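You operate a simulated robot arm through the tools that you are given. There is no shell and no other tool. Be economical: measure what you need, move in short steps, check, and stop when the job is done.

You run a simulated two-armed robot. Do the job below in one go: nothing can be reset, and whatever is moved stays where it is left.

Task
Take the weight tag marked "550-649 g" from the weighing table and leave it on the liquid bench. Then push the sink cupboard door shut. Then turn the speed dial to 1. Then take the slim cedar bottle and leave it in the parcel bin. Then take the stock can from the counter and put it on the top of the picking table. Then lift the sonic bath lid open. The order counts. Set down upright: slim cedar bottle, stock can.

The check looks at the end state, three seconds after you hand in, the way a careful person would. Anything else that was tipped, shoved, dropped, spilled or broken makes it a failure. A push-on lid holds only when it is set on centred and level and pressed home; a screw cap is set on level and turned clockwise until tight.

Robot
Two 7-joint arms with two-finger parallel grippers on one trunk, on a base that drives. Base frame: it is fixed to the floor where the robot stands at the start and does not move with it; the origin is under the middle of the robot, x ahead of it, y to its left, z up. Readings come in m, rad, newtons and seconds.
The left shoulder is at the start at [0.07, 0.188, 1.385], the right one opposite. With the tool pointing down near the work surface each hand reaches from about 0.1 to 0.68 m from the robot's upright axis, wherever it stands, measured 20 degrees to its own side. Places, roughly: liquid bench [-1.8, 0.8, 0.8]; parcel bin [-6.7, -0.8, 0.6]; sink cupboard door [-0.3, 1.6, 0.5]; slim cedar bottle [-2.75, 1, 0.75]; sonic bath lid [-0.2, 2.4, 1.1]; speed dial [-4.4, 3.3, 0.9]; stock can [-2.75, 0.75, 0.75]; top of the picking table [-3.2, -2.9, 0.8]. Payload 3.91 kg a hand.
The tool frame of a hand sits at the grasp point between the pads (the TCP): z along the fingers, y along the line on which they close. The tips reach 0.03 m beyond it. The gripper opens to 0.11 m. The fingers are 0.02 m wide and 0.01 m thick; the gripper's body (0.048 by 0.112 m) begins 0.055 m behind the TCP.
Orientation is that of the tool frame in the base frame, as a unit quaternion [x, y, z, w]. With the fingers straight down and closing along the base's y, the tool's x points along the base's -x, its y along +y and its z along -z.

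Tools
- The arms move only by the tool step_arm. It takes "left_steps", "right_steps" or both (then of equal length, played together; a hand with none holds still); each is text: rows parted by semicolons, each of 7 numbers parted by spaces: the turn, a rotation vector about the tool's x, y, z in degrees, then the shift along the tool's x, y, z in m, then the gripper command, from -1 (shut) to 1 (fully open), values between in proportion. In form: ax ay az x y z claw; .... A call has 1 to 10 rows; each row is the pose to reach, as a shift and turn from the pose commanded when the call began, along the tool's axes at that moment. Rows are played at 5 a second. More than 0.05 m and 0.15 rad between two rows, or a gripper value outside its range, and nothing of the call is played. A pose out of reach is approached as far as the arm can. The call stops where the force on the tool passes 40 N (or 10 N more than at its start, if that is more) or the arm is blocked; 0.2 s more then pass. Each finger travels about 0.072 m/s and halts on what it meets, pressing with about 28 N; the grip force reading is that of the motor and also rises with nothing between the fingers. The clock runs only during rows and for 0.2 s after the last one: add rows that repeat a pose to give the fingers time. The reply holds the time, the measured pose of the TCP, the force on the tool along the base axes, the opening and the grip force, in the units named above and with some noise, with the torque about the TCP (base axes, N m) and any sound that the robot's microphone picked up.
- Cameras (640 x 400 px; columns grow to the right, rows downward): "scene" is now at [0.1023, -0.004, 1.5933]; the picture's right is [-0.07, -1.00, -0.00], its down [-0.76, 0.05, -0.64] and it looks along [0.64, -0.04, -0.77] (base axes); focal length 292 px, centre (320, 200). "left" rides on the left gripper at [0.072, -0.017, -0.103] in its tool frame; the picture's right is [0.23, 0.97, 0.00], its down [-0.76, 0.18, -0.62] and it looks along [-0.61, 0.14, 0.78] (tool axes); focal length 222 px, centre (320, 200). "right" rides on the right gripper at [0.072, 0.017, -0.103] in its tool frame; the picture's right is [-0.23, 0.97, 0.00], its down [-0.76, -0.18, -0.62] and it looks along [-0.61, -0.14, 0.78] (tool axes); focal length 222 px, centre (320, 200). There is no depth. A picture from a camera that has moved, and an enlarged one, comes with that camera's place and axes in the base frame and with its lens. The place of the scene camera against the robot may be out by one fixed shift of up to 0.025 m in any direction.
- snapshot(camera): a new picture of that camera. It takes no simulated time.
- move_column(by): slides the trunk up (or, below 0, down) by that many m; the arms and the scene camera ride with it, the base frame stays. It gives what a move gives, with no picture.
- base_move(legs): drives the robot by 1 to 6 legs, each [ahead, turn to the left] in m and rad, along the robot's own axes; the way and the turn of a leg run together, so that a leg with both is an arc; at most 1.5 m and 3.142 rad a leg. The arms and the cameras ride along, it lands a little off, and it stops where it bumps. It gives what a move gives.
- head_to(pan, tilt): turns the head with the scene camera to pan (to the left, within 1.501 rad either way) and tilt (down, from -0.506 to 1.204), counted from straight ahead of the robot. It gives what a move gives.
- enlarge(camera, box): a new picture of the part [left, top, right, bottom] of that camera's present view, enlarged. It takes no simulated time.
- sign_off(): hands the job in; it is judged then, once.

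Go step by step. Nothing tells you exact positions but the pictures and the camera data: compare them with the known pose of the tool, close in by small moves and look again before you grip or let go. The budget is 165 turns and 122 pictures, counting those below and the enlarged ones. Unless the task says otherwise, let go and move clear before handing in.

The tools are called after ">>>" as name(argument=value, ...) on one line, values as JSON. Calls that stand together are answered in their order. step_arm: Moves the arms, as the interface text tells. Its arguments: {"type":"object","properties":{"left_steps":{"type":"string"},"right_steps":{"type":"string"}},"required":[]} The other tools are called the same way: move_column (by) slides the trunk up or down; base_move (legs) drives the base; head_to (pan, tilt) turns the head that bears the scene camera; snapshot (camera) takes a picture; enlarge (camera, box) takes an enlarged picture of a part of a camera's view; sign_off () hands the job in.

At the start:

```text
time_s: 0.0
left_tcp_pos: [0.5226, 0.1525, 0.9583]
left_orientation: [-0.017, 1.0, -0.002, 0.008]
left_wrist_force: [16.8, -196.3, -139.8]
left_torque: [26.0, -9.91, 16.99]
left_finger_gap: 0.1099
left_gripper_force: 0.0
right_tcp_pos: [0.5326, -0.296, 0.9481]
right_orientation: [0.0, 1.0, 0.0, 0.0]
right_wrist_force: [-0.5, 0.3, 0.5]
right_torque: [-0.01, 0.01, -0.02]
right_finger_gap: 0.1102
right_gripper_force: 0.1
trunk travel left (down, up): [-0.895, 0.045]
robot x, y, heading: [0.0013, -0.0019, -0.005]
head pan, tilt: [-0.066, 0.873]
```

scene: 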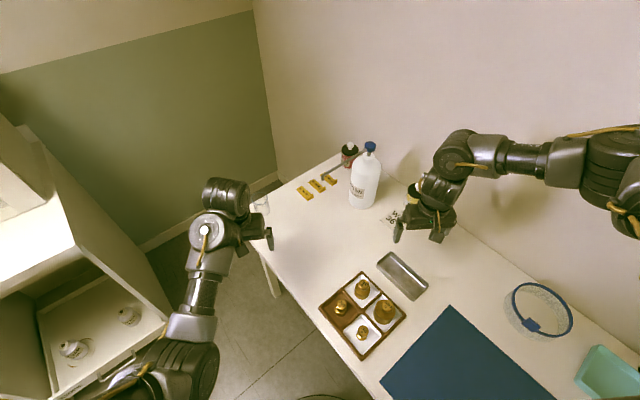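
right: 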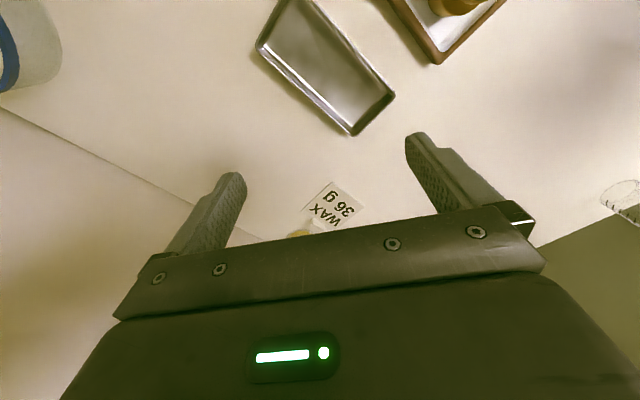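
left: 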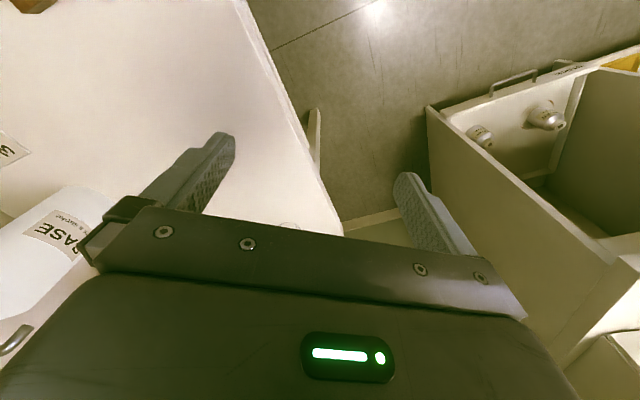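

I see the weighing table ahead with three yellow tags at its left end. The left wrist reads a large force, so I look more closely before moving.

>>> enlarge(camera="scene", box=[240, 130, 400, 230])

>>> step_arm(left_steps="0 0 0 0 0 0 1")

```text
4.00 times, centred on (320, 180) of scene
camera zoom: at [0.1023, -0.004, 1.5933], right [-0.07, -1.0, 0.0], down [-0.76, 0.05, -0.64], along [0.64, -0.04, -0.77], focal length 1168 px, centre (320, 280)
```

zoom: 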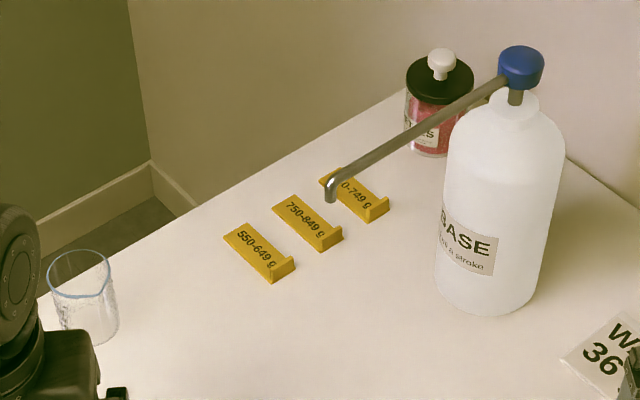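

```text
time_s: 0.4
left_tcp_pos: [0.5241, 0.1533, 0.9573]
left_orientation: [-0.024, 1.0, -0.004, 0.01]
left_wrist_force: [23.7, -86.4, -68.9]
left_torque: [11.45, -2.94, 7.64]
left_finger_gap: 0.1101
left_gripper_force: 0.1
right_tcp_pos: [0.5336, -0.2957, 0.9479]
right_orientation: [0.0, 1.0, 0.001, 0.0]
right_wrist_force: [-1.4, 0.6, 0.6]
right_torque: [-0.03, 0.01, 0.01]
right_finger_gap: 0.1102
right_gripper_force: 0.1
trunk travel left (down, up): [-0.895, 0.045]
robot x, y, heading: [0.002, 0.0012, 0.002]
head pan, tilt: [-0.066, 0.873]
```

The 550-649 g tag lies near (0.83, 0.01, 0.76). I want to see what presses on the left arm.

>>> step_arm(left_steps="0 0 0 0 0 0 1;0 0 0 0 0 0 1;0 0 0 0 0 0 1")

>>> head_to(pan=0.7, tilt=0.7)

>>> snapshot(camera="scene")

```text
time_s: 1.2
left_tcp_pos: [0.5223, 0.1548, 0.9562]
left_orientation: [-0.024, 1.0, -0.004, 0.01]
left_wrist_force: [9.6, -90.5, -66.5]
left_torque: [12.16, -4.5, 8.01]
left_finger_gap: 0.11
left_gripper_force: 0.1
right_tcp_pos: [0.5323, -0.2966, 0.9475]
right_orientation: [0.0, 1.0, 0.001, 0.0]
right_wrist_force: [0.0, -0.2, 0.0]
right_torque: [-0.01, -0.01, 0.0]
right_finger_gap: 0.1102
right_gripper_force: 0.0
trunk travel left (down, up): [-0.895, 0.045]
robot x, y, heading: [-0.0028, -0.0001, 0.004]
head pan, tilt: [-0.066, 0.873]
```

```text
time_s: 2.3
left_tcp_pos: [0.5237, 0.1535, 0.958]
left_orientation: [-0.025, 1.0, -0.003, 0.01]
left_wrist_force: [8.8, -92.9, -65.6]
left_torque: [12.32, -4.48, 8.1]
left_finger_gap: 0.1098
left_gripper_force: 0.0
right_tcp_pos: [0.5325, -0.2966, 0.9473]
right_orientation: [0.0, 1.0, 0.001, 0.0]
right_wrist_force: [-0.2, 0.0, -0.3]
right_torque: [0.03, 0.03, 0.0]
right_finger_gap: 0.11
right_gripper_force: 0.0
trunk travel left (down, up): [-0.895, 0.045]
robot x, y, heading: [-0.0007, -0.0059, 0.002]
head pan, tilt: [0.7, 0.7]
```

```text
117 pictures are left
camera scene: at [0.0905, 0.0557, 1.6074], right [0.64, -0.77, 0.0], down [-0.49, -0.41, -0.76], along [0.59, 0.49, -0.64], focal length 292 px, centre (320, 200)
```

scene: 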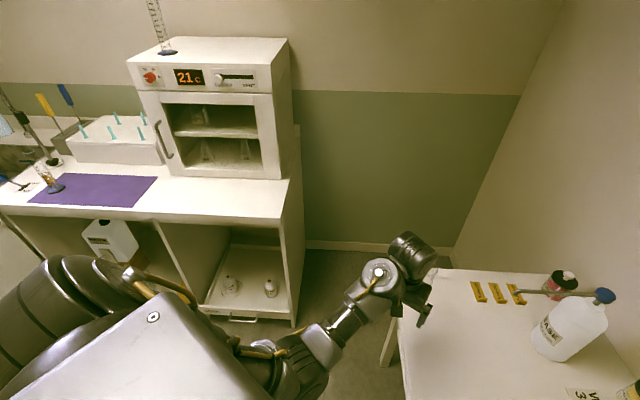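

No outside contact is visible; the torque puts it at the left wrist, probably pressing on its own arm. I move the left hand a little right and see whether the force drops.

>>> step_arm(left_steps="0 0 0 0 -0.03 0 1;0 0 0 -0.03 -0.05 0 1;0 0 0 -0.05 -0.07 0 1")

>>> snapshot(camera="scene")

```text
time_s: 3.1
left_tcp_pos: [0.5765, 0.0873, 0.9603]
left_orientation: [-0.018, 1.0, -0.001, 0.007]
left_wrist_force: [0.5, 0.1, 0.3]
left_torque: [-0.01, -0.01, -0.04]
left_finger_gap: 0.11
left_gripper_force: 0.0
right_tcp_pos: [0.5337, -0.2961, 0.9472]
right_orientation: [0.0, 1.0, 0.001, -0.001]
right_wrist_force: [0.9, -0.6, 0.7]
right_torque: [-0.04, 0.01, 0.02]
right_finger_gap: 0.11
right_gripper_force: 0.0
trunk travel left (down, up): [-0.895, 0.045]
robot x, y, heading: [0.0011, -0.0024, 0.003]
head pan, tilt: [0.7, 0.7]
```

```text
116 pictures are left
camera scene: at [0.0913, 0.0552, 1.6073], right [0.64, -0.76, 0.0], down [-0.49, -0.41, -0.76], along [0.58, 0.49, -0.64], focal length 292 px, centre (320, 200)
```

scene: 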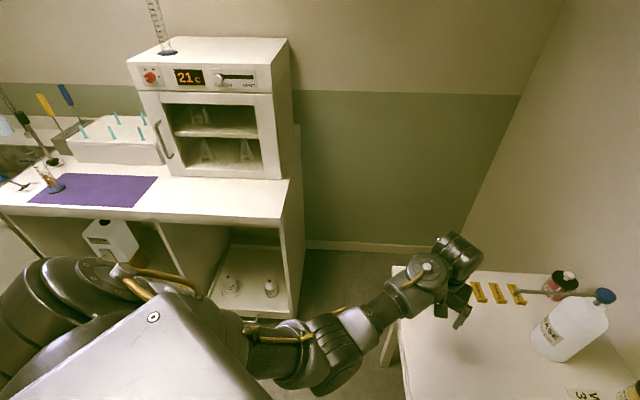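

The left arm is free now. The table appears rotated relative to me; I look down to learn its edges before driving closer.

>>> head_to(pan=0.0, tilt=1.1)

>>> snapshot(camera="scene")

```text
time_s: 4.2
left_tcp_pos: [0.5758, 0.0862, 0.9603]
left_orientation: [-0.017, 1.0, -0.003, 0.009]
left_wrist_force: [-0.4, -0.4, -0.4]
left_torque: [0.03, -0.02, 0.01]
left_finger_gap: 0.1101
left_gripper_force: 0.0
right_tcp_pos: [0.532, -0.2956, 0.9472]
right_orientation: [0.0, 1.0, -0.001, -0.001]
right_wrist_force: [0.0, 0.1, -0.5]
right_torque: [0.01, 0.03, -0.02]
right_finger_gap: 0.1101
right_gripper_force: 0.1
trunk travel left (down, up): [-0.895, 0.045]
robot x, y, heading: [-0.0012, -0.0036, 0.001]
head pan, tilt: [0.0, 1.1]
```

```text
115 pictures are left
camera scene: at [0.0889, 0.0012, 1.5774], right [0.0, -1.0, 0.0], down [-0.89, 0.0, -0.45], along [0.45, 0.0, -0.89], focal length 292 px, centre (320, 200)
```

scene: 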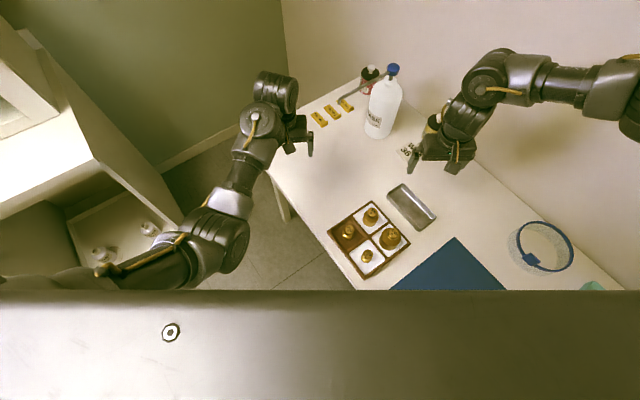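

The table's near edge runs at about 38 degrees to my heading, about 0.23 m off. I lift both hands and pull them back a bit, then drive along the edge toward the tag.

>>> step_arm(left_steps="0 0 0 0 0 -0.05 1;0 0 0 0 0 -0.1 1;0 0 0 0 0 -0.14 1;0 0 0 0.04 0 -0.16 1;0 0 0 0.08 0 -0.18 1;0 0 0 0.12 0.0 -0.2 1", right_steps="0 0 0 0 0 -0.05 1;0 0 0 0 0 -0.1 1;0 0 0 0 0 -0.14 1;0 0 0 0.04 0 -0.16 1;0 0 0 0.08 0 -0.18 1;0 0 0 0.12 0 -0.2 1")

>>> head_to(pan=0.5, tilt=0.7)

>>> snapshot(camera="scene")

```text
time_s: 5.6
left_tcp_pos: [0.5221, 0.0387, 0.9888]
left_orientation: [-0.019, 1.0, -0.003, 0.011]
left_wrist_force: [0.2, -0.6, 0.5]
left_torque: [0.02, -0.02, 0.02]
left_finger_gap: 0.1101
left_gripper_force: 0.2
left hand out of reach, approached as far as the arm can: row 2, 3, 4, 5, 6
right_tcp_pos: [0.4089, -0.2962, 1.1516]
right_orientation: [0.0, 1.0, 0.001, 0.001]
right_wrist_force: [0.1, -0.9, 1.4]
right_torque: [-0.03, -0.02, 0.02]
right_finger_gap: 0.11
right_gripper_force: 0.0
trunk travel left (down, up): [-0.895, 0.045]
robot x, y, heading: [-0.0019, 0.0012, 0.001]
head pan, tilt: [0.0, 1.1]
```

```text
time_s: 6.5
left_tcp_pos: [0.5261, 0.0386, 0.9862]
left_orientation: [-0.017, 1.0, -0.003, 0.007]
left_wrist_force: [-0.9, -1.0, -0.3]
left_torque: [0.03, -0.01, 0.0]
left_finger_gap: 0.1102
left_gripper_force: 0.1
right_tcp_pos: [0.4112, -0.2965, 1.1498]
right_orientation: [0.0, 1.0, 0.002, -0.001]
right_wrist_force: [0.2, -0.2, -0.4]
right_torque: [-0.01, -0.03, -0.02]
right_finger_gap: 0.1101
right_gripper_force: 0.0
trunk travel left (down, up): [-0.895, 0.045]
robot x, y, heading: [0.0003, -0.002, -0.003]
head pan, tilt: [0.499, 0.7]
```

```text
114 pictures are left
camera scene: at [0.1013, 0.0413, 1.6072], right [0.48, -0.88, 0.0], down [-0.57, -0.31, -0.76], along [0.67, 0.37, -0.65], focal length 292 px, centre (320, 200)
```

scene: 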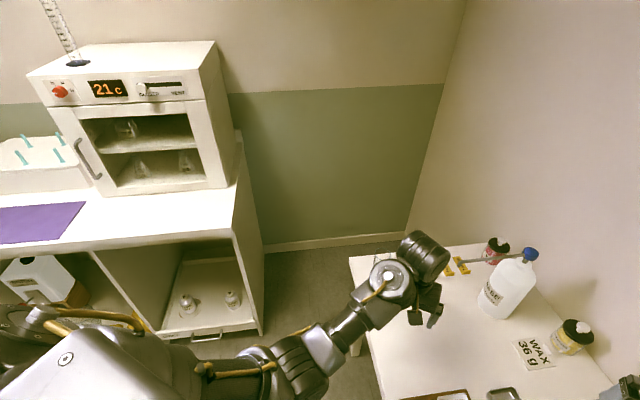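

The left arm sits in an awkward configuration near its limits; I'll pull it straight back a little, at a lower height, to see whether it can tuck in.

>>> step_arm(left_steps="0 0 0 0.04 0.04 0.0 1;0 0 0 0.08 0.08 0.0 1;0 0 0 0.1 0.12 0.0 1")

>>> snapshot(camera="scene")

```text
refused: row 1 steps farther than a row can; nothing moved
```

```text
113 pictures are left
camera scene: at [0.1013, 0.0413, 1.6072], right [0.48, -0.88, 0.0], down [-0.57, -0.31, -0.76], along [0.67, 0.37, -0.65], focal length 292 px, centre (320, 200)
```

scene: 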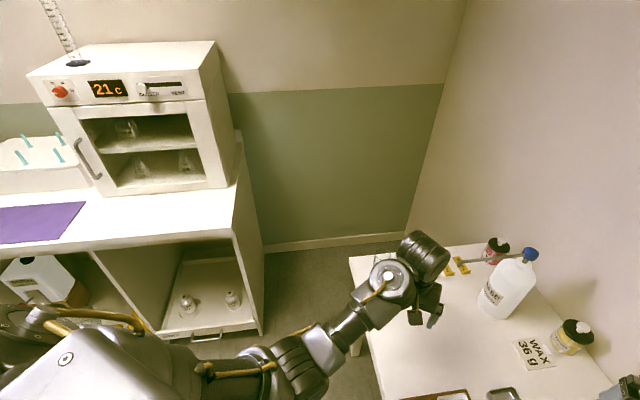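

>>> step_arm(left_steps="0 0 0 0.03 0.03 0.01 1;0 0 0 0.06 0.06 0.02 1;0 0 0 0.09 0.09 0.03 1;0 0 0 0.12 0.12 0.03 1;0 0 0 0.15 0.14 0.03 1")

>>> snapshot(camera="scene")

```text
time_s: 7.8
left_tcp_pos: [0.3595, 0.1928, 0.9138]
left_orientation: [-0.031, 0.999, -0.003, 0.011]
left_wrist_force: [3.7, -7.2, -5.4]
left_torque: [0.95, 0.08, 0.66]
left_finger_gap: 0.11
left_gripper_force: 0.0
left hand out of reach, approached as far as the arm can: row 1, 2, 3, 4, 5
right_tcp_pos: [0.4071, -0.2913, 1.1527]
right_orientation: [-0.001, 1.0, -0.001, 0.002]
right_wrist_force: [0.0, 0.1, -0.8]
right_torque: [-0.01, -0.06, -0.02]
right_finger_gap: 0.1098
right_gripper_force: 0.0
trunk travel left (down, up): [-0.895, 0.045]
robot x, y, heading: [0.0009, 0.0003, 0.001]
head pan, tilt: [0.499, 0.7]
stopped in row 5 (left hand): the force on the tool passed its limit (the readings are from after the stop); the commanded pose is now the measured one
```

```text
112 pictures are left
camera scene: at [0.0922, 0.0475, 1.608], right [0.48, -0.88, 0.01], down [-0.56, -0.31, -0.77], along [0.67, 0.37, -0.64], focal length 292 px, centre (320, 200)
```

scene: 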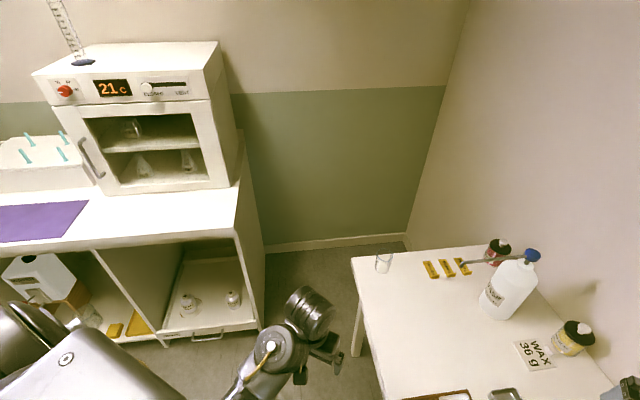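

The left hand is tucked beside the table now and the tags are clearly visible. I drive along the table edge and turn back to face the tag for the right hand.

>>> base_move(legs=[[0, 0.66], [0.33, 0], [0, -0.66]])

>>> head_to(pan=-0.2, tilt=0.9)

>>> snapshot(camera="scene")

```text
time_s: 13.5
left_tcp_pos: [0.612, 0.3932, 0.9117]
left_orientation: [-0.035, 0.999, -0.001, 0.008]
left_wrist_force: [4.1, -17.1, -12.4]
left_torque: [2.36, -0.41, 1.57]
left_finger_gap: 0.1101
left_gripper_force: 0.0
right_tcp_pos: [0.6676, -0.0924, 1.1505]
right_orientation: [-0.008, 1.0, 0.002, -0.001]
right_wrist_force: [0.1, -0.5, -0.1]
right_torque: [0.0, 0.01, -0.01]
right_finger_gap: 0.1097
right_gripper_force: 0.1
trunk travel left (down, up): [-0.895, 0.045]
robot x, y, heading: [0.2525, 0.1968, 0.013]
head pan, tilt: [0.499, 0.7]
```

```text
time_s: 14.6
left_tcp_pos: [0.6125, 0.3933, 0.9116]
left_orientation: [-0.037, 0.999, -0.003, 0.009]
left_wrist_force: [2.2, -13.0, -8.4]
left_torque: [1.67, -0.44, 1.1]
left_finger_gap: 0.1097
left_gripper_force: 0.0
right_tcp_pos: [0.6673, -0.0927, 1.1491]
right_orientation: [-0.007, 1.0, 0.001, -0.003]
right_wrist_force: [0.1, -0.4, 0.1]
right_torque: [-0.02, 0.0, -0.01]
right_finger_gap: 0.11
right_gripper_force: 0.1
trunk travel left (down, up): [-0.895, 0.045]
robot x, y, heading: [0.2535, 0.1976, 0.018]
head pan, tilt: [-0.201, 0.901]
```

```text
111 pictures are left
camera scene: at [0.3517, 0.1866, 1.5912], right [-0.18, -0.98, 0.0], down [-0.77, 0.14, -0.62], along [0.61, -0.11, -0.78], focal length 292 px, centre (320, 200)
```

scene: 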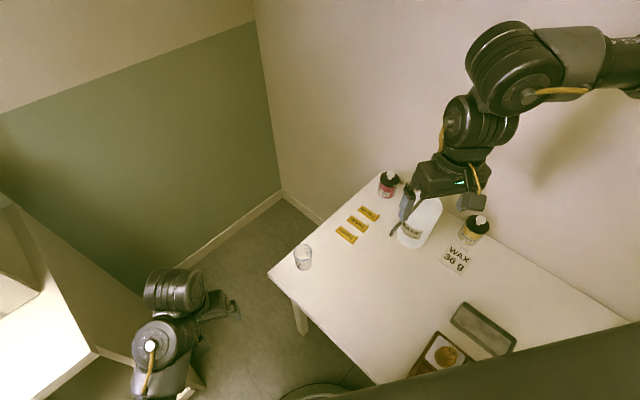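

The tag is confirmed at about (0.84, 0.01). I zoom in for its axis, shape and the pump nozzle's place.

>>> enlarge(camera="scene", box=[300, 160, 460, 260])

>>> snapshot(camera="right")

```text
4.00 times, centred on (380, 210) of scene
camera zoom: at [0.3517, 0.1866, 1.5912], right [-0.18, -0.98, 0.0], down [-0.77, 0.14, -0.62], along [0.61, -0.11, -0.78], focal length 1168 px, centre (80, 160)
```

zoom: 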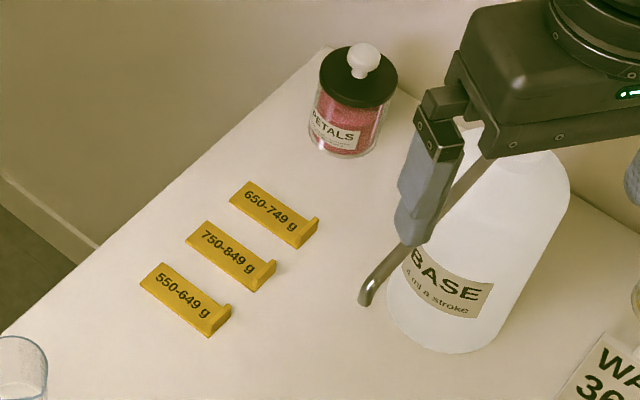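

```text
109 pictures are left
camera right: at [0.5945, -0.0771, 1.254], right [0.21, 0.98, 0.0], down [0.77, -0.17, 0.62], along [0.61, -0.13, -0.78], focal length 222 px, centre (320, 200)
```

right: 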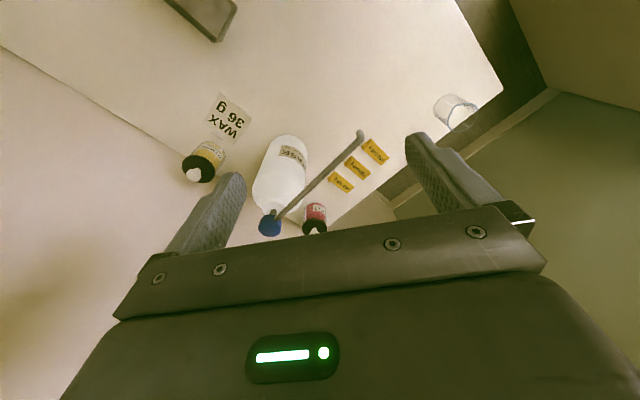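

The tag is a ~7.5 cm plate at (0.848, 0.008), its long axis along the table; the right forearm would sweep the pump bottle, so the left hand is better. I turn right so the left arm comes in squarely, gripping the tag end to end.

>>> base_move(legs=[[0, -0.87]])

>>> head_to(pan=0.4, tilt=0.9)

>>> snapshot(camera="scene")

```text
time_s: 17.2
left_tcp_pos: [0.6344, 0.0549, 0.9123]
left_orientation: [0.38, 0.925, -0.006, 0.006]
left_wrist_force: [-8.7, -13.3, -10.0]
left_torque: [1.06, -1.74, 1.28]
left_finger_gap: 0.1099
left_gripper_force: 0.0
right_tcp_pos: [0.306, -0.3074, 1.1506]
right_orientation: [0.407, 0.913, 0.001, -0.002]
right_wrist_force: [-0.1, 0.4, -0.7]
right_torque: [0.01, -0.02, -0.02]
right_finger_gap: 0.1098
right_gripper_force: 0.1
trunk travel left (down, up): [-0.895, 0.045]
robot x, y, heading: [0.2542, 0.1966, -0.837]
head pan, tilt: [-0.201, 0.901]
```

```text
time_s: 18.2
left_tcp_pos: [0.6359, 0.055, 0.91]
left_orientation: [0.379, 0.925, -0.006, 0.007]
left_wrist_force: [-6.1, -7.5, -7.4]
left_torque: [0.69, -1.23, 0.89]
left_finger_gap: 0.1099
left_gripper_force: 0.2
right_tcp_pos: [0.3057, -0.3049, 1.15]
right_orientation: [0.408, 0.913, 0.002, -0.001]
right_wrist_force: [0.9, -0.4, -0.5]
right_torque: [0.0, 0.03, -0.01]
right_finger_gap: 0.1101
right_gripper_force: 0.0
trunk travel left (down, up): [-0.895, 0.045]
robot x, y, heading: [0.2536, 0.1981, -0.838]
head pan, tilt: [0.4, 0.901]
```

```text
108 pictures are left
camera scene: at [0.3291, 0.1302, 1.5912], right [-0.43, -0.91, 0.0], down [-0.71, 0.33, -0.62], along [0.56, -0.26, -0.78], focal length 292 px, centre (320, 200)
```

scene: 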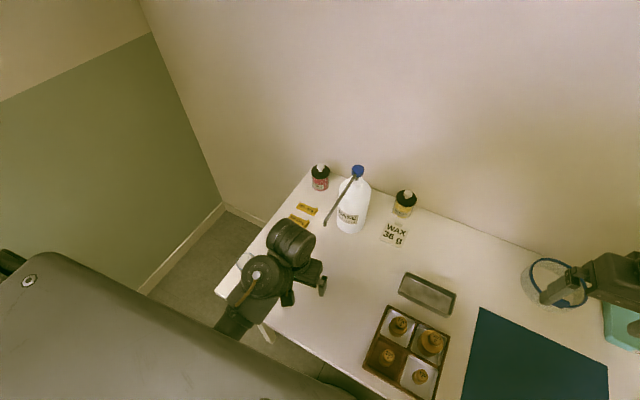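

The left hand is aligned within about 6 degrees of the tag's axis. I bring it between beaker and nozzle to above the tag and look from the hand camera.

>>> step_arm(left_steps="0 0 0 -0.039 0.02 0 1;0 0 0 -0.078 0.04 0 1;0 0 2 -0.113 0.065 0 1;0 0 4 -0.148 0.09 0 1;0 0 6 -0.184 0.115 0 1;0 0 6 -0.184 0.115 0 1")

>>> snapshot(camera="left")

>>> snapshot(camera="scene")

```text
time_s: 18.4
left_tcp_pos: [0.6414, 0.0536, 0.9112]
left_orientation: [0.374, 0.927, -0.006, 0.006]
left_wrist_force: [-2.8, -9.3, -9.0]
left_torque: [0.6, -0.85, 0.68]
left_finger_gap: 0.11
left_gripper_force: 0.0
right_tcp_pos: [0.3065, -0.3067, 1.1504]
right_orientation: [0.407, 0.913, 0.001, -0.002]
right_wrist_force: [0.0, -0.5, -0.6]
right_torque: [0.01, 0.01, 0.01]
right_finger_gap: 0.1099
right_gripper_force: 0.1
trunk travel left (down, up): [-0.895, 0.045]
robot x, y, heading: [0.2517, 0.1975, -0.842]
head pan, tilt: [0.4, 0.901]
stopped in row 1 (left hand): the force on the tool passed its limit (the readings are from after the stop); the commanded pose is now the measured one
```

```text
107 pictures are left
camera left: at [0.575, 0.0924, 1.0149], right [0.51, 0.86, -0.01], down [0.67, -0.39, 0.63], along [0.54, -0.33, -0.77], focal length 222 px, centre (320, 200)
```

left: 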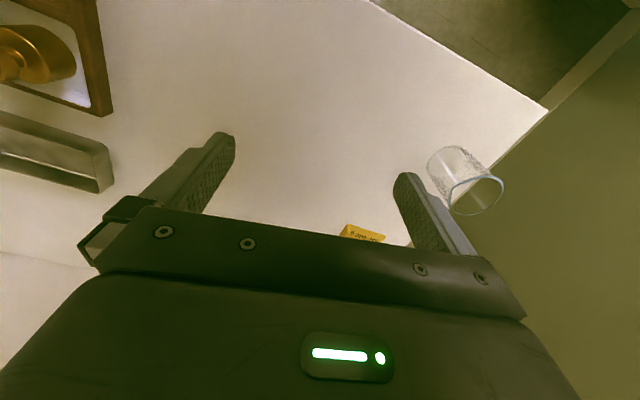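

```text
106 pictures are left
camera scene: at [0.3295, 0.1298, 1.5912], right [-0.42, -0.91, 0.0], down [-0.71, 0.33, -0.62], along [0.56, -0.26, -0.78], focal length 292 px, centre (320, 200)
```

scene: 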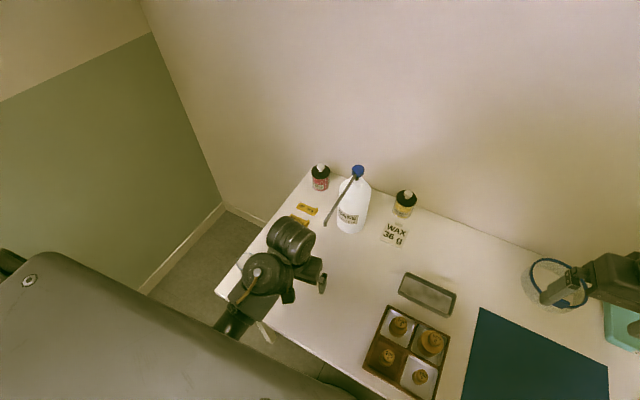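

A self-contact spike stopped the left hand. I retry straight ahead in small rows.

>>> step_arm(left_steps="0 0 0 -0.02 0 0 1;0 0 0 -0.04 0.01 0 1;0 0 0 -0.075 0.035 0 1")

```text
time_s: 18.8
left_tcp_pos: [0.6489, 0.0452, 0.9129]
left_orientation: [0.37, 0.929, -0.006, 0.007]
left_wrist_force: [-5.1, -9.4, -10.4]
left_torque: [0.7, -1.31, 0.94]
left_finger_gap: 0.1103
left_gripper_force: 0.1
right_tcp_pos: [0.3065, -0.3058, 1.1493]
right_orientation: [0.407, 0.913, 0.001, -0.001]
right_wrist_force: [0.7, 0.5, 0.3]
right_torque: [0.01, -0.05, -0.05]
right_finger_gap: 0.1102
right_gripper_force: 0.1
trunk travel left (down, up): [-0.895, 0.045]
robot x, y, heading: [0.2503, 0.1971, -0.835]
head pan, tilt: [0.4, 0.901]
stopped in row 1 (left hand): the force on the tool passed its limit (the readings are from after the stop); the commanded pose is now the measured one
```

>>> step_arm(left_steps="0 0 0 -0.005 -0.02 0.01 1;0 0 0 -0.02 -0.04 0.015 1;0 0 0 -0.05 -0.04 0.015 1;0 0 0 -0.08 -0.02 0 1;0 0 0 -0.09 0.01 0 1")

>>> snapshot(camera="scene")

```text
time_s: 19.8
left_tcp_pos: [0.6737, -0.018, 0.9062]
left_orientation: [0.375, 0.927, -0.002, 0.001]
left_wrist_force: [0.0, 0.1, 0.7]
left_torque: [0.01, -0.03, -0.03]
left_finger_gap: 0.1101
left_gripper_force: 0.1
right_tcp_pos: [0.3049, -0.3047, 1.1502]
right_orientation: [0.407, 0.914, 0.001, 0.0]
right_wrist_force: [-0.1, 0.1, 0.0]
right_torque: [-0.01, -0.04, -0.03]
right_finger_gap: 0.11
right_gripper_force: 0.1
trunk travel left (down, up): [-0.895, 0.045]
robot x, y, heading: [0.2536, 0.1967, -0.838]
head pan, tilt: [0.4, 0.901]
stopped in row 4 (left hand): the force on the tool passed its limit (the readings are from after the stop); the commanded pose is now the measured one
```

```text
105 pictures are left
camera scene: at [0.3266, 0.1321, 1.5915], right [-0.42, -0.91, 0.0], down [-0.71, 0.33, -0.62], along [0.56, -0.26, -0.78], focal length 292 px, centre (320, 200)
```

scene: 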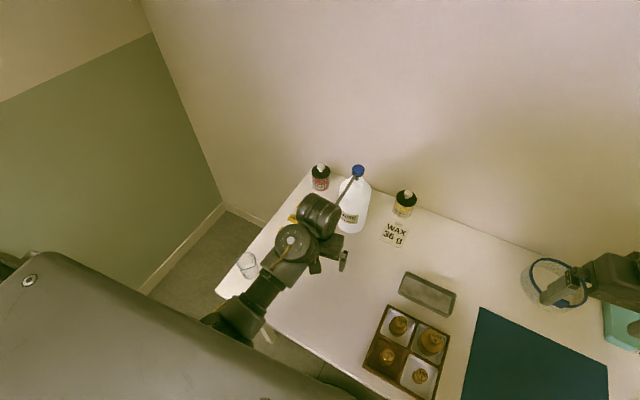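

The hand stopped close to the pump nozzle. I check whether it touches.

>>> enlarge(camera="scene", box=[240, 150, 400, 250])

>>> snapshot(camera="left")

```text
4.00 times, centred on (320, 200) of scene
camera zoom: at [0.3266, 0.1321, 1.5915], right [-0.42, -0.91, 0.0], down [-0.71, 0.33, -0.62], along [0.56, -0.26, -0.78], focal length 1168 px, centre (320, 200)
```

zoom: 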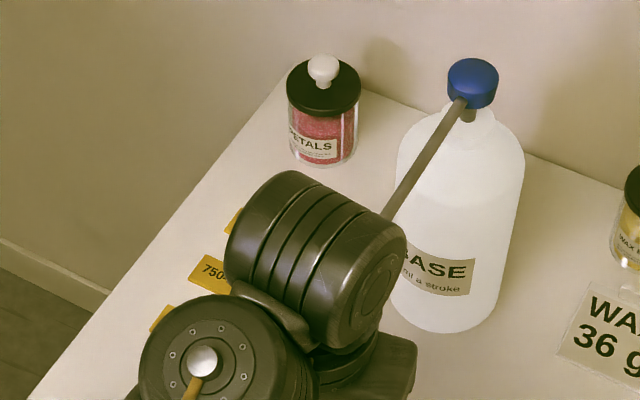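

```text
103 pictures are left
camera left: at [0.6079, 0.0203, 1.0108], right [0.51, 0.86, 0.0], down [0.67, -0.4, 0.63], along [0.53, -0.32, -0.78], focal length 222 px, centre (320, 200)
```

left: 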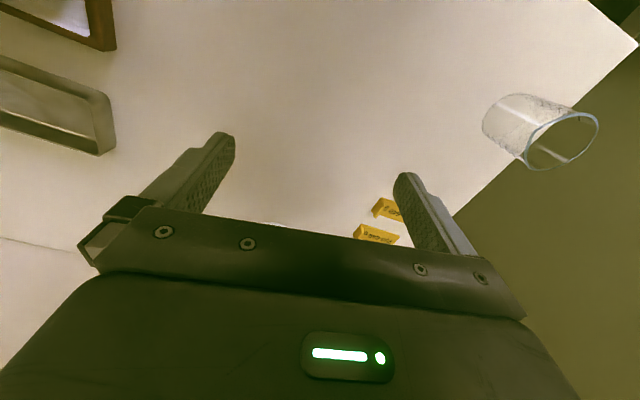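

The bottle has not moved; the wrist is right by the nozzle tip. I back off, go left past the nozzle, then forward.

>>> step_arm(left_steps="0 0 0 0.02 0.01 0 1;0 0 0 0.02 0.05 0 1;0 0 0 0.01 0.085 0 1;0 0 0 -0.03 0.1 0 1;0 0 0 -0.06 0.12 0 1")

>>> snapshot(camera="scene")

```text
time_s: 20.3
left_tcp_pos: [0.6744, 0.0125, 0.9079]
left_orientation: [0.365, 0.931, -0.005, 0.001]
left_wrist_force: [-6.8, -12.1, -11.0]
left_torque: [0.94, -1.46, 1.13]
left_finger_gap: 0.11
left_gripper_force: 0.0
right_tcp_pos: [0.3067, -0.3042, 1.1514]
right_orientation: [0.407, 0.913, 0.0, -0.001]
right_wrist_force: [0.6, 0.2, 0.4]
right_torque: [-0.05, -0.01, -0.03]
right_finger_gap: 0.11
right_gripper_force: 0.0
trunk travel left (down, up): [-0.895, 0.045]
robot x, y, heading: [0.2534, 0.2004, -0.836]
head pan, tilt: [0.4, 0.901]
stopped in row 2 (left hand): the force on the tool passed its limit (the readings are from after the stop); the commanded pose is now the measured one
```

```text
102 pictures are left
camera scene: at [0.3278, 0.133, 1.5915], right [-0.42, -0.91, 0.0], down [-0.71, 0.33, -0.62], along [0.56, -0.26, -0.78], focal length 292 px, centre (320, 200)
```

scene: 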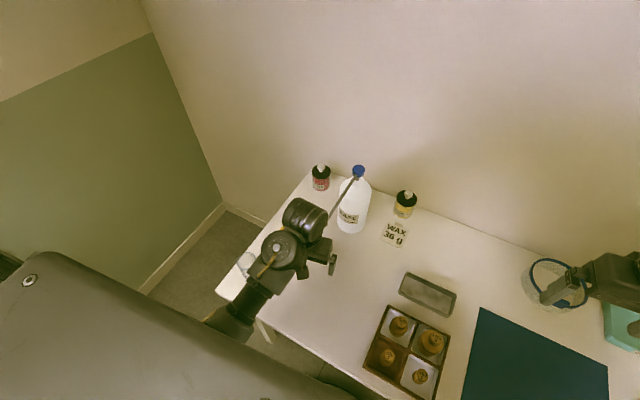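

Moving left at this short extension makes the wrist meet its own forearm. I shift the hand right a little, turn the base back left so the tag lies straight ahead at longer reach.

>>> step_arm(left_steps="0 0 0 0.015 -0.02 0 1;0 0 0 0.02 -0.045 0 1;0 0 0 0.02 -0.045 0 1")

>>> base_move(legs=[[0, 0.4]])

>>> snapshot(camera="scene")

```text
time_s: 21.1
left_tcp_pos: [0.6318, -0.0062, 0.9059]
left_orientation: [0.366, 0.931, -0.003, -0.001]
left_wrist_force: [0.6, -0.5, -0.3]
left_torque: [-0.02, 0.08, 0.01]
left_finger_gap: 0.11
left_gripper_force: 0.0
right_tcp_pos: [0.3077, -0.3061, 1.15]
right_orientation: [0.406, 0.914, 0.001, -0.001]
right_wrist_force: [-0.2, -0.8, -0.2]
right_torque: [0.02, 0.04, 0.02]
right_finger_gap: 0.1099
right_gripper_force: 0.1
trunk travel left (down, up): [-0.895, 0.045]
robot x, y, heading: [0.2496, 0.1925, -0.837]
head pan, tilt: [0.4, 0.901]
```

```text
time_s: 22.7
left_tcp_pos: [0.6793, 0.1576, 0.9071]
left_orientation: [0.173, 0.985, -0.001, 0.001]
left_wrist_force: [0.4, -0.5, 0.4]
left_torque: [-0.02, 0.0, -0.01]
left_finger_gap: 0.1103
left_gripper_force: 0.1
right_tcp_pos: [0.4979, -0.2458, 1.1505]
right_orientation: [0.217, 0.976, 0.001, -0.001]
right_wrist_force: [-0.2, 0.7, 0.3]
right_torque: [-0.03, -0.03, 0.02]
right_finger_gap: 0.1102
right_gripper_force: 0.0
trunk travel left (down, up): [-0.895, 0.045]
robot x, y, heading: [0.2486, 0.1984, -0.439]
head pan, tilt: [0.4, 0.901]
```

```text
101 pictures are left
camera scene: at [0.3476, 0.1746, 1.5913], right [-0.04, -1.0, 0.0], down [-0.78, 0.03, -0.62], along [0.62, -0.02, -0.78], focal length 292 px, centre (320, 200)
```

scene: 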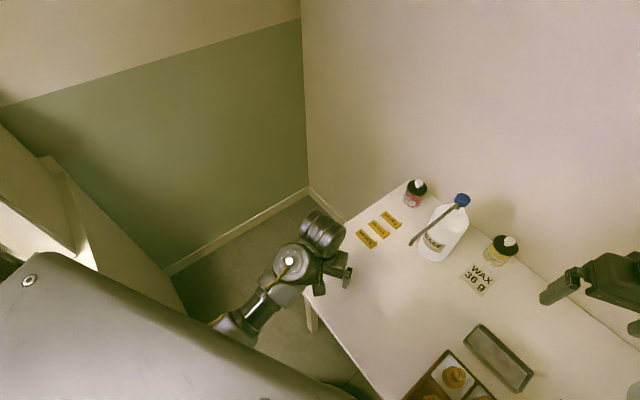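

The tag is in front of the left hand now. I move over it with the yaw to align to its long axis.

>>> step_arm(left_steps="0 0 0 -0.02 -0.04 0 1;0 0 6 -0.06 -0.06 0 1;0 0 13 -0.10 -0.07 0 1;0 0 20 -0.14 -0.08 0 1;0 0 26 -0.18 -0.086 0 1;0 0 31 -0.208 -0.086 0 1;0 0 31 -0.208 -0.086 0 1")

>>> snapshot(camera="left")

>>> snapshot(camera="scene")

```text
time_s: 24.3
left_tcp_pos: [0.8441, 0.0064, 0.907]
left_orientation: [0.431, 0.902, -0.003, 0.001]
left_wrist_force: [1.0, 0.1, -0.5]
left_torque: [0.02, -0.03, 0.0]
left_finger_gap: 0.11
left_gripper_force: 0.0
right_tcp_pos: [0.4986, -0.2454, 1.1502]
right_orientation: [0.216, 0.976, 0.002, -0.002]
right_wrist_force: [-0.6, 0.6, 0.4]
right_torque: [-0.02, -0.03, -0.04]
right_finger_gap: 0.1099
right_gripper_force: 0.0
trunk travel left (down, up): [-0.895, 0.045]
robot x, y, heading: [0.2538, 0.1981, -0.434]
head pan, tilt: [0.4, 0.901]
```

```text
100 pictures are left
camera left: at [0.785, 0.0523, 1.0106], right [0.61, 0.79, 0.0], down [0.62, -0.48, 0.63], along [0.49, -0.39, -0.78], focal length 222 px, centre (320, 200)
```

left: 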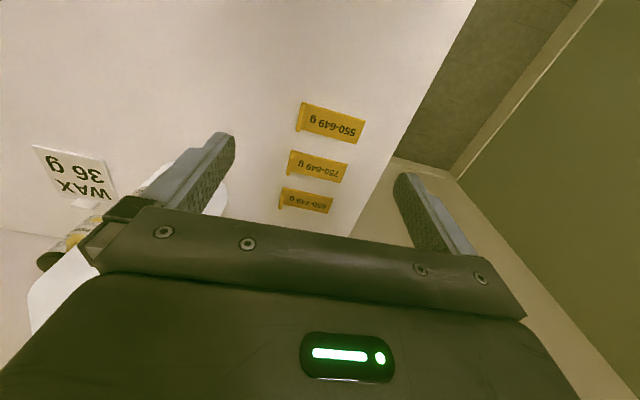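

```text
99 pictures are left
camera scene: at [0.3474, 0.1753, 1.5913], right [-0.04, -1.0, 0.0], down [-0.78, 0.03, -0.62], along [0.62, -0.02, -0.78], focal length 292 px, centre (320, 200)
```

scene: 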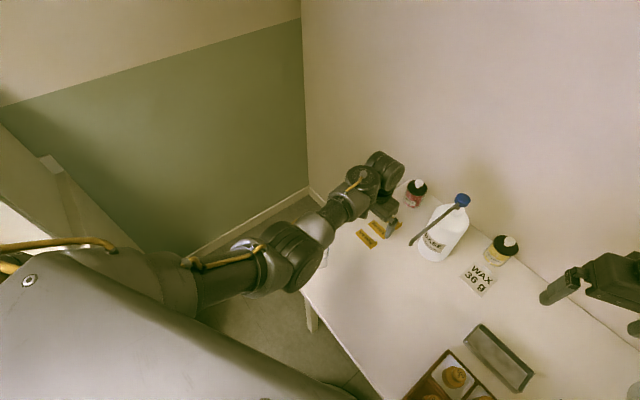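

The hand camera puts the tag centre at about (0.864, 0.006), 41 degrees. I shift and descend part way, then check.

>>> step_arm(left_steps="0 0 -1 -0.013 0.015 0.03 1;0 0 -2 -0.013 0.015 0.06 1;0 0 -2 -0.013 0.015 0.085 1;0 0 -2 -0.013 0.015 0.085 1")

>>> snapshot(camera="left")

```text
time_s: 25.3
left_tcp_pos: [0.8556, 0.0062, 0.83]
left_orientation: [0.415, 0.91, -0.002, 0.002]
left_wrist_force: [0.4, -0.4, -0.3]
left_torque: [-0.02, 0.02, 0.0]
left_finger_gap: 0.1102
left_gripper_force: 0.0
left hand out of reach, approached as far as the arm can: row 3, 4
right_tcp_pos: [0.5, -0.2443, 1.1481]
right_orientation: [0.216, 0.976, 0.001, -0.002]
right_wrist_force: [-0.2, -0.1, 0.4]
right_torque: [0.02, 0.0, -0.04]
right_finger_gap: 0.11
right_gripper_force: 0.0
trunk travel left (down, up): [-0.895, 0.045]
robot x, y, heading: [0.2517, 0.1982, -0.438]
head pan, tilt: [0.4, 0.901]
```

```text
98 pictures are left
camera left: at [0.7938, 0.0507, 0.9334], right [0.59, 0.81, 0.0], down [0.63, -0.45, 0.63], along [0.51, -0.37, -0.78], focal length 222 px, centre (320, 200)
```

left: 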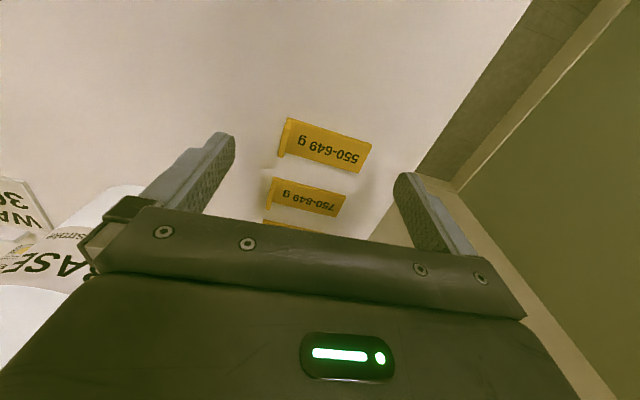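

The left arm is at its reach limit; lowering the trunk will help. I raise the hand, slide the trunk down, and then continue.

>>> step_arm(left_steps="0 0 0 0 0 -0.04 1;0 0 0 0 0 -0.08 1;0 0 0 0 0 -0.08 1")

>>> move_column(by=-0.1)

>>> snapshot(camera="left")

```text
time_s: 26.1
left_tcp_pos: [0.856, 0.0074, 0.9092]
left_orientation: [0.415, 0.91, -0.002, 0.001]
left_wrist_force: [0.2, 0.2, -0.3]
left_torque: [-0.03, -0.01, 0.01]
left_finger_gap: 0.1097
left_gripper_force: 0.1
right_tcp_pos: [0.5004, -0.2453, 1.1495]
right_orientation: [0.217, 0.976, 0.001, -0.002]
right_wrist_force: [-0.2, -0.5, -0.2]
right_torque: [0.03, -0.02, 0.03]
right_finger_gap: 0.1101
right_gripper_force: 0.1
trunk travel left (down, up): [-0.895, 0.045]
robot x, y, heading: [0.2552, 0.1959, -0.432]
head pan, tilt: [0.4, 0.901]
```

```text
time_s: 27.4
left_tcp_pos: [0.8561, 0.0066, 0.8097]
left_orientation: [0.415, 0.91, -0.003, 0.002]
left_wrist_force: [-0.7, 0.9, 0.2]
left_torque: [0.02, -0.01, 0.01]
left_finger_gap: 0.11
left_gripper_force: 0.0
right_tcp_pos: [0.4989, -0.2451, 1.0497]
right_orientation: [0.217, 0.976, 0.001, 0.0]
right_wrist_force: [0.3, 0.5, -0.7]
right_torque: [0.01, 0.01, -0.03]
right_finger_gap: 0.11
right_gripper_force: 0.1
trunk travel left (down, up): [-0.795, 0.145]
robot x, y, heading: [0.2549, 0.2006, -0.437]
head pan, tilt: [0.4, 0.901]
```

```text
97 pictures are left
camera left: at [0.7939, 0.0506, 0.914], right [0.59, 0.81, 0.0], down [0.63, -0.45, 0.63], along [0.51, -0.37, -0.78], focal length 222 px, centre (320, 200)
```

left: 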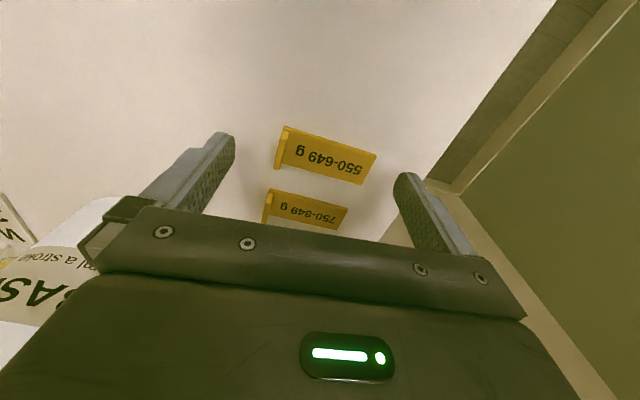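

The tag is centred between the fingers. I descend to the table and close.

>>> step_arm(left_steps="0 0 0 -0.004 0.0045 0.012 1;0 0 0 -0.004 0.0045 0.02 1;0 0 0 -0.004 0.0045 0.026 1;0 0 0 -0.004 0.0045 0.026 1")

>>> snapshot(camera="left")

```text
time_s: 28.4
left_tcp_pos: [0.8622, 0.0062, 0.7854]
left_orientation: [0.415, 0.91, -0.002, 0.002]
left_wrist_force: [-0.6, 0.1, 0.6]
left_torque: [-0.01, 0.02, -0.01]
left_finger_gap: 0.1102
left_gripper_force: 0.1
right_tcp_pos: [0.4981, -0.2456, 1.0498]
right_orientation: [0.216, 0.976, 0.001, -0.001]
right_wrist_force: [0.4, 0.4, -0.8]
right_torque: [-0.03, -0.04, -0.01]
right_finger_gap: 0.1102
right_gripper_force: 0.1
trunk travel left (down, up): [-0.795, 0.145]
robot x, y, heading: [0.2505, 0.1979, -0.434]
head pan, tilt: [0.4, 0.901]
```

```text
96 pictures are left
camera left: at [0.8006, 0.0512, 0.8876], right [0.59, 0.81, 0.0], down [0.63, -0.45, 0.63], along [0.51, -0.37, -0.78], focal length 222 px, centre (320, 200)
```

left: 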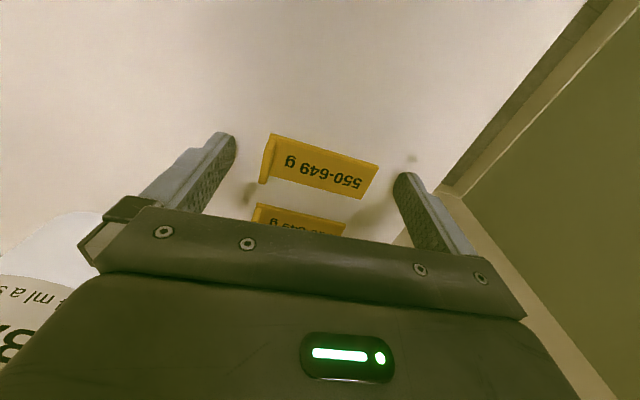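

>>> step_arm(left_steps="0 0 0 0 0 0.001 0.3;0 0 0 0 0 0.001 0;0 0 0 0 0 0.001 -1;0 0 0 0 0 0.001 -1;0 0 0 0 0 0.001 -1;0 0 0 0 0 0.001 -1")

>>> snapshot(camera="left")

```text
time_s: 29.8
left_tcp_pos: [0.8614, 0.0062, 0.7821]
left_orientation: [0.414, 0.91, -0.002, 0.0]
left_wrist_force: [-0.2, -0.3, 0.1]
left_torque: [0.02, -0.03, -0.02]
left_finger_gap: 0.0752
left_gripper_force: 28.3
right_tcp_pos: [0.4981, -0.2449, 1.0494]
right_orientation: [0.216, 0.976, 0.002, -0.002]
right_wrist_force: [-0.7, 1.0, 0.1]
right_torque: [0.0, -0.02, 0.0]
right_finger_gap: 0.1099
right_gripper_force: 0.0
trunk travel left (down, up): [-0.795, 0.145]
robot x, y, heading: [0.2544, 0.1953, -0.437]
head pan, tilt: [0.4, 0.901]
```

```text
95 pictures are left
camera left: at [0.8, 0.0505, 0.8865], right [0.59, 0.81, 0.0], down [0.63, -0.45, 0.63], along [0.51, -0.37, -0.78], focal length 222 px, centre (320, 200)
```

left: 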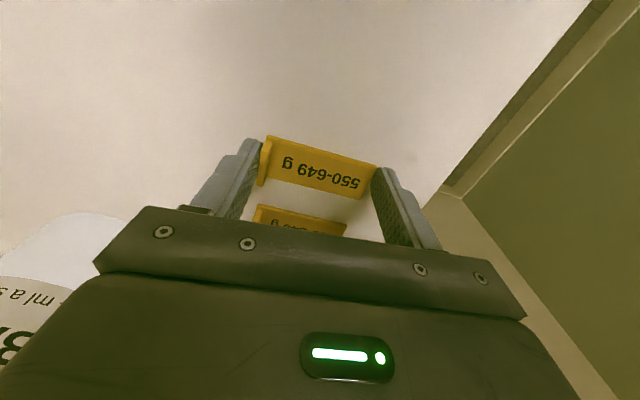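

The tag is held. I raise it with the trunk, then pull the hand back along a path clear of beaker and nozzle.

>>> move_column(by=0.14)

>>> step_arm(left_steps="0 0 0 0.04 -0.02 0 -1;0 0 0 0.08 -0.04 0 -1;0 0 0 0.12 -0.06 0 -1;0 0 0 0.145 -0.09 0 -1;0 0 -6 0.16 -0.1 0 -1;0 0 -12 0.16 -0.1 0 -1")

>>> head_to(pan=1.5, tilt=0.5)

>>> snapshot(camera="scene")

>>> head_to(pan=-1.5, tilt=0.5)

>>> snapshot(camera="scene")

```text
time_s: 31.5
left_tcp_pos: [0.8612, 0.006, 0.9215]
left_orientation: [0.415, 0.91, -0.002, 0.001]
left_wrist_force: [-0.1, 0.7, -0.5]
left_torque: [-0.02, -0.02, -0.02]
left_finger_gap: 0.0751
left_gripper_force: 28.0
right_tcp_pos: [0.4996, -0.2451, 1.19]
right_orientation: [0.216, 0.976, 0.001, -0.001]
right_wrist_force: [0.1, 0.5, -0.4]
right_torque: [0.02, 0.0, -0.05]
right_finger_gap: 0.1099
right_gripper_force: 0.1
trunk travel left (down, up): [-0.935, 0.005]
robot x, y, heading: [0.2533, 0.2009, -0.435]
head pan, tilt: [0.4, 0.901]
```

```text
time_s: 32.9
left_tcp_pos: [0.6814, 0.0626, 0.9239]
left_orientation: [0.316, 0.949, -0.003, 0.0]
left_wrist_force: [-0.9, 0.5, 0.1]
left_torque: [0.0, 0.02, 0.0]
left_finger_gap: 0.0747
left_gripper_force: 28.7
right_tcp_pos: [0.4998, -0.2445, 1.1894]
right_orientation: [0.217, 0.976, 0.001, -0.001]
right_wrist_force: [0.4, 0.2, 0.0]
right_torque: [0.01, 0.03, 0.04]
right_finger_gap: 0.1101
right_gripper_force: 0.0
trunk travel left (down, up): [-0.935, 0.005]
robot x, y, heading: [0.2536, 0.1959, -0.435]
head pan, tilt: [0.4, 0.901]
```

```text
time_s: 34.2
left_tcp_pos: [0.681, 0.0621, 0.9233]
left_orientation: [0.318, 0.948, -0.002, 0.001]
left_wrist_force: [0.5, 0.3, 0.0]
left_torque: [0.02, 0.0, -0.03]
left_finger_gap: 0.0746
left_gripper_force: 28.2
right_tcp_pos: [0.4985, -0.2451, 1.1896]
right_orientation: [0.217, 0.976, 0.001, -0.001]
right_wrist_force: [0.4, 0.3, -0.9]
right_torque: [0.01, 0.0, -0.02]
right_finger_gap: 0.1101
right_gripper_force: 0.1
trunk travel left (down, up): [-0.935, 0.005]
robot x, y, heading: [0.2517, 0.1981, -0.433]
head pan, tilt: [1.499, 0.499]
```

```text
94 pictures are left
camera scene: at [0.3172, 0.2574, 1.6651], right [0.87, -0.49, 0.0], down [-0.23, -0.42, -0.88], along [0.43, 0.77, -0.48], focal length 292 px, centre (320, 200)
```

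scene: 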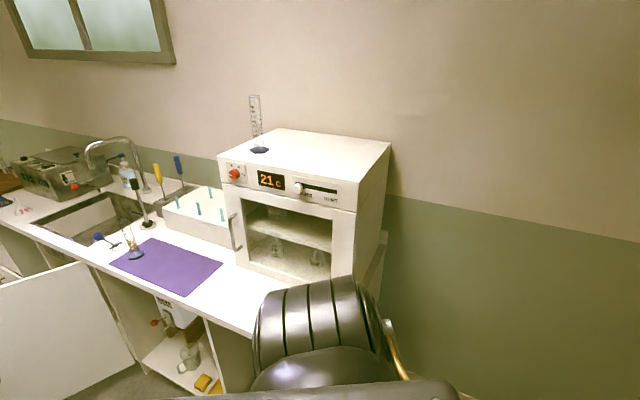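

```text
time_s: 36.8
left_tcp_pos: [0.6819, 0.0626, 0.9244]
left_orientation: [0.317, 0.948, -0.002, 0.001]
left_wrist_force: [0.1, 0.2, 0.2]
left_torque: [0.0, 0.03, -0.01]
left_finger_gap: 0.0748
left_gripper_force: 28.0
right_tcp_pos: [0.4995, -0.2454, 1.189]
right_orientation: [0.216, 0.976, 0.001, -0.001]
right_wrist_force: [0.4, 0.7, 0.2]
right_torque: [0.0, -0.02, 0.03]
right_finger_gap: 0.1099
right_gripper_force: 0.1
trunk travel left (down, up): [-0.935, 0.005]
robot x, y, heading: [0.2551, 0.2016, -0.438]
head pan, tilt: [-1.499, 0.499]
```

```text
93 pictures are left
camera scene: at [0.2403, 0.093, 1.6651], right [-0.93, 0.36, 0.0], down [0.17, 0.45, -0.88], along [-0.31, -0.82, -0.48], focal length 292 px, centre (320, 200)
```

scene: 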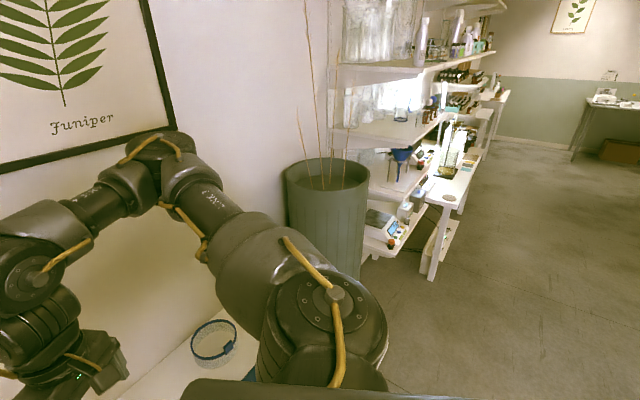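

Behind me the room opens; the counter with the open sink door is to my left. I back off and turn to face the liquid bench region.

>>> base_move(legs=[[-0.4, 0], [0, -1.7]])

>>> head_to(pan=-0.8, tilt=0.4)

>>> snapshot(camera="scene")

```text
time_s: 43.5
left_tcp_pos: [-0.3231, -0.0286, 0.9245]
left_orientation: [0.927, 0.375, -0.002, -0.002]
left_wrist_force: [0.4, -0.1, 0.2]
left_torque: [0.02, 0.02, 0.02]
left_finger_gap: 0.0745
left_gripper_force: 27.8
right_tcp_pos: [-0.5966, 0.1984, 1.1893]
right_orientation: [0.883, 0.47, 0.002, 0.001]
right_wrist_force: [0.4, 0.7, -0.3]
right_torque: [0.02, -0.03, 0.02]
right_finger_gap: 0.1099
right_gripper_force: 0.1
trunk travel left (down, up): [-0.935, 0.005]
robot x, y, heading: [-0.1226, 0.3749, -2.164]
head pan, tilt: [-1.499, 0.499]
```

```text
time_s: 44.6
left_tcp_pos: [-0.3215, -0.0287, 0.9254]
left_orientation: [0.927, 0.375, -0.002, 0.0]
left_wrist_force: [0.1, -0.1, -0.3]
left_torque: [-0.01, -0.03, 0.0]
left_finger_gap: 0.0745
left_gripper_force: 28.5
right_tcp_pos: [-0.5984, 0.1994, 1.1908]
right_orientation: [0.882, 0.471, 0.002, 0.0]
right_wrist_force: [-0.6, -0.5, -0.6]
right_torque: [-0.03, -0.02, 0.02]
right_finger_gap: 0.1099
right_gripper_force: 0.0
trunk travel left (down, up): [-0.935, 0.005]
robot x, y, heading: [-0.1202, 0.3764, -2.162]
head pan, tilt: [-0.799, 0.4]
```

```text
92 pictures are left
camera scene: at [-0.2661, 0.3176, 1.6742], right [-0.18, 0.98, 0.0], down [0.38, 0.07, -0.92], along [-0.91, -0.16, -0.39], focal length 292 px, centre (320, 200)
```

scene: 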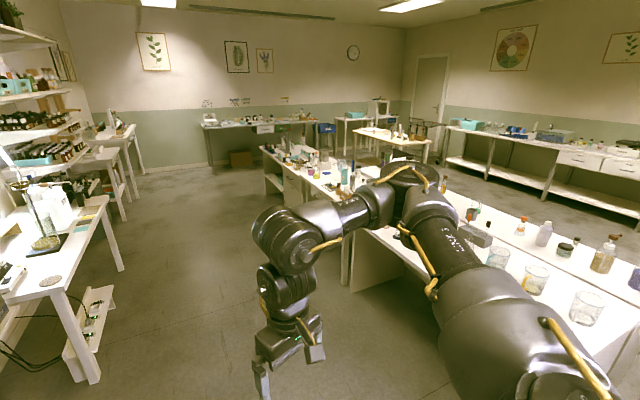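

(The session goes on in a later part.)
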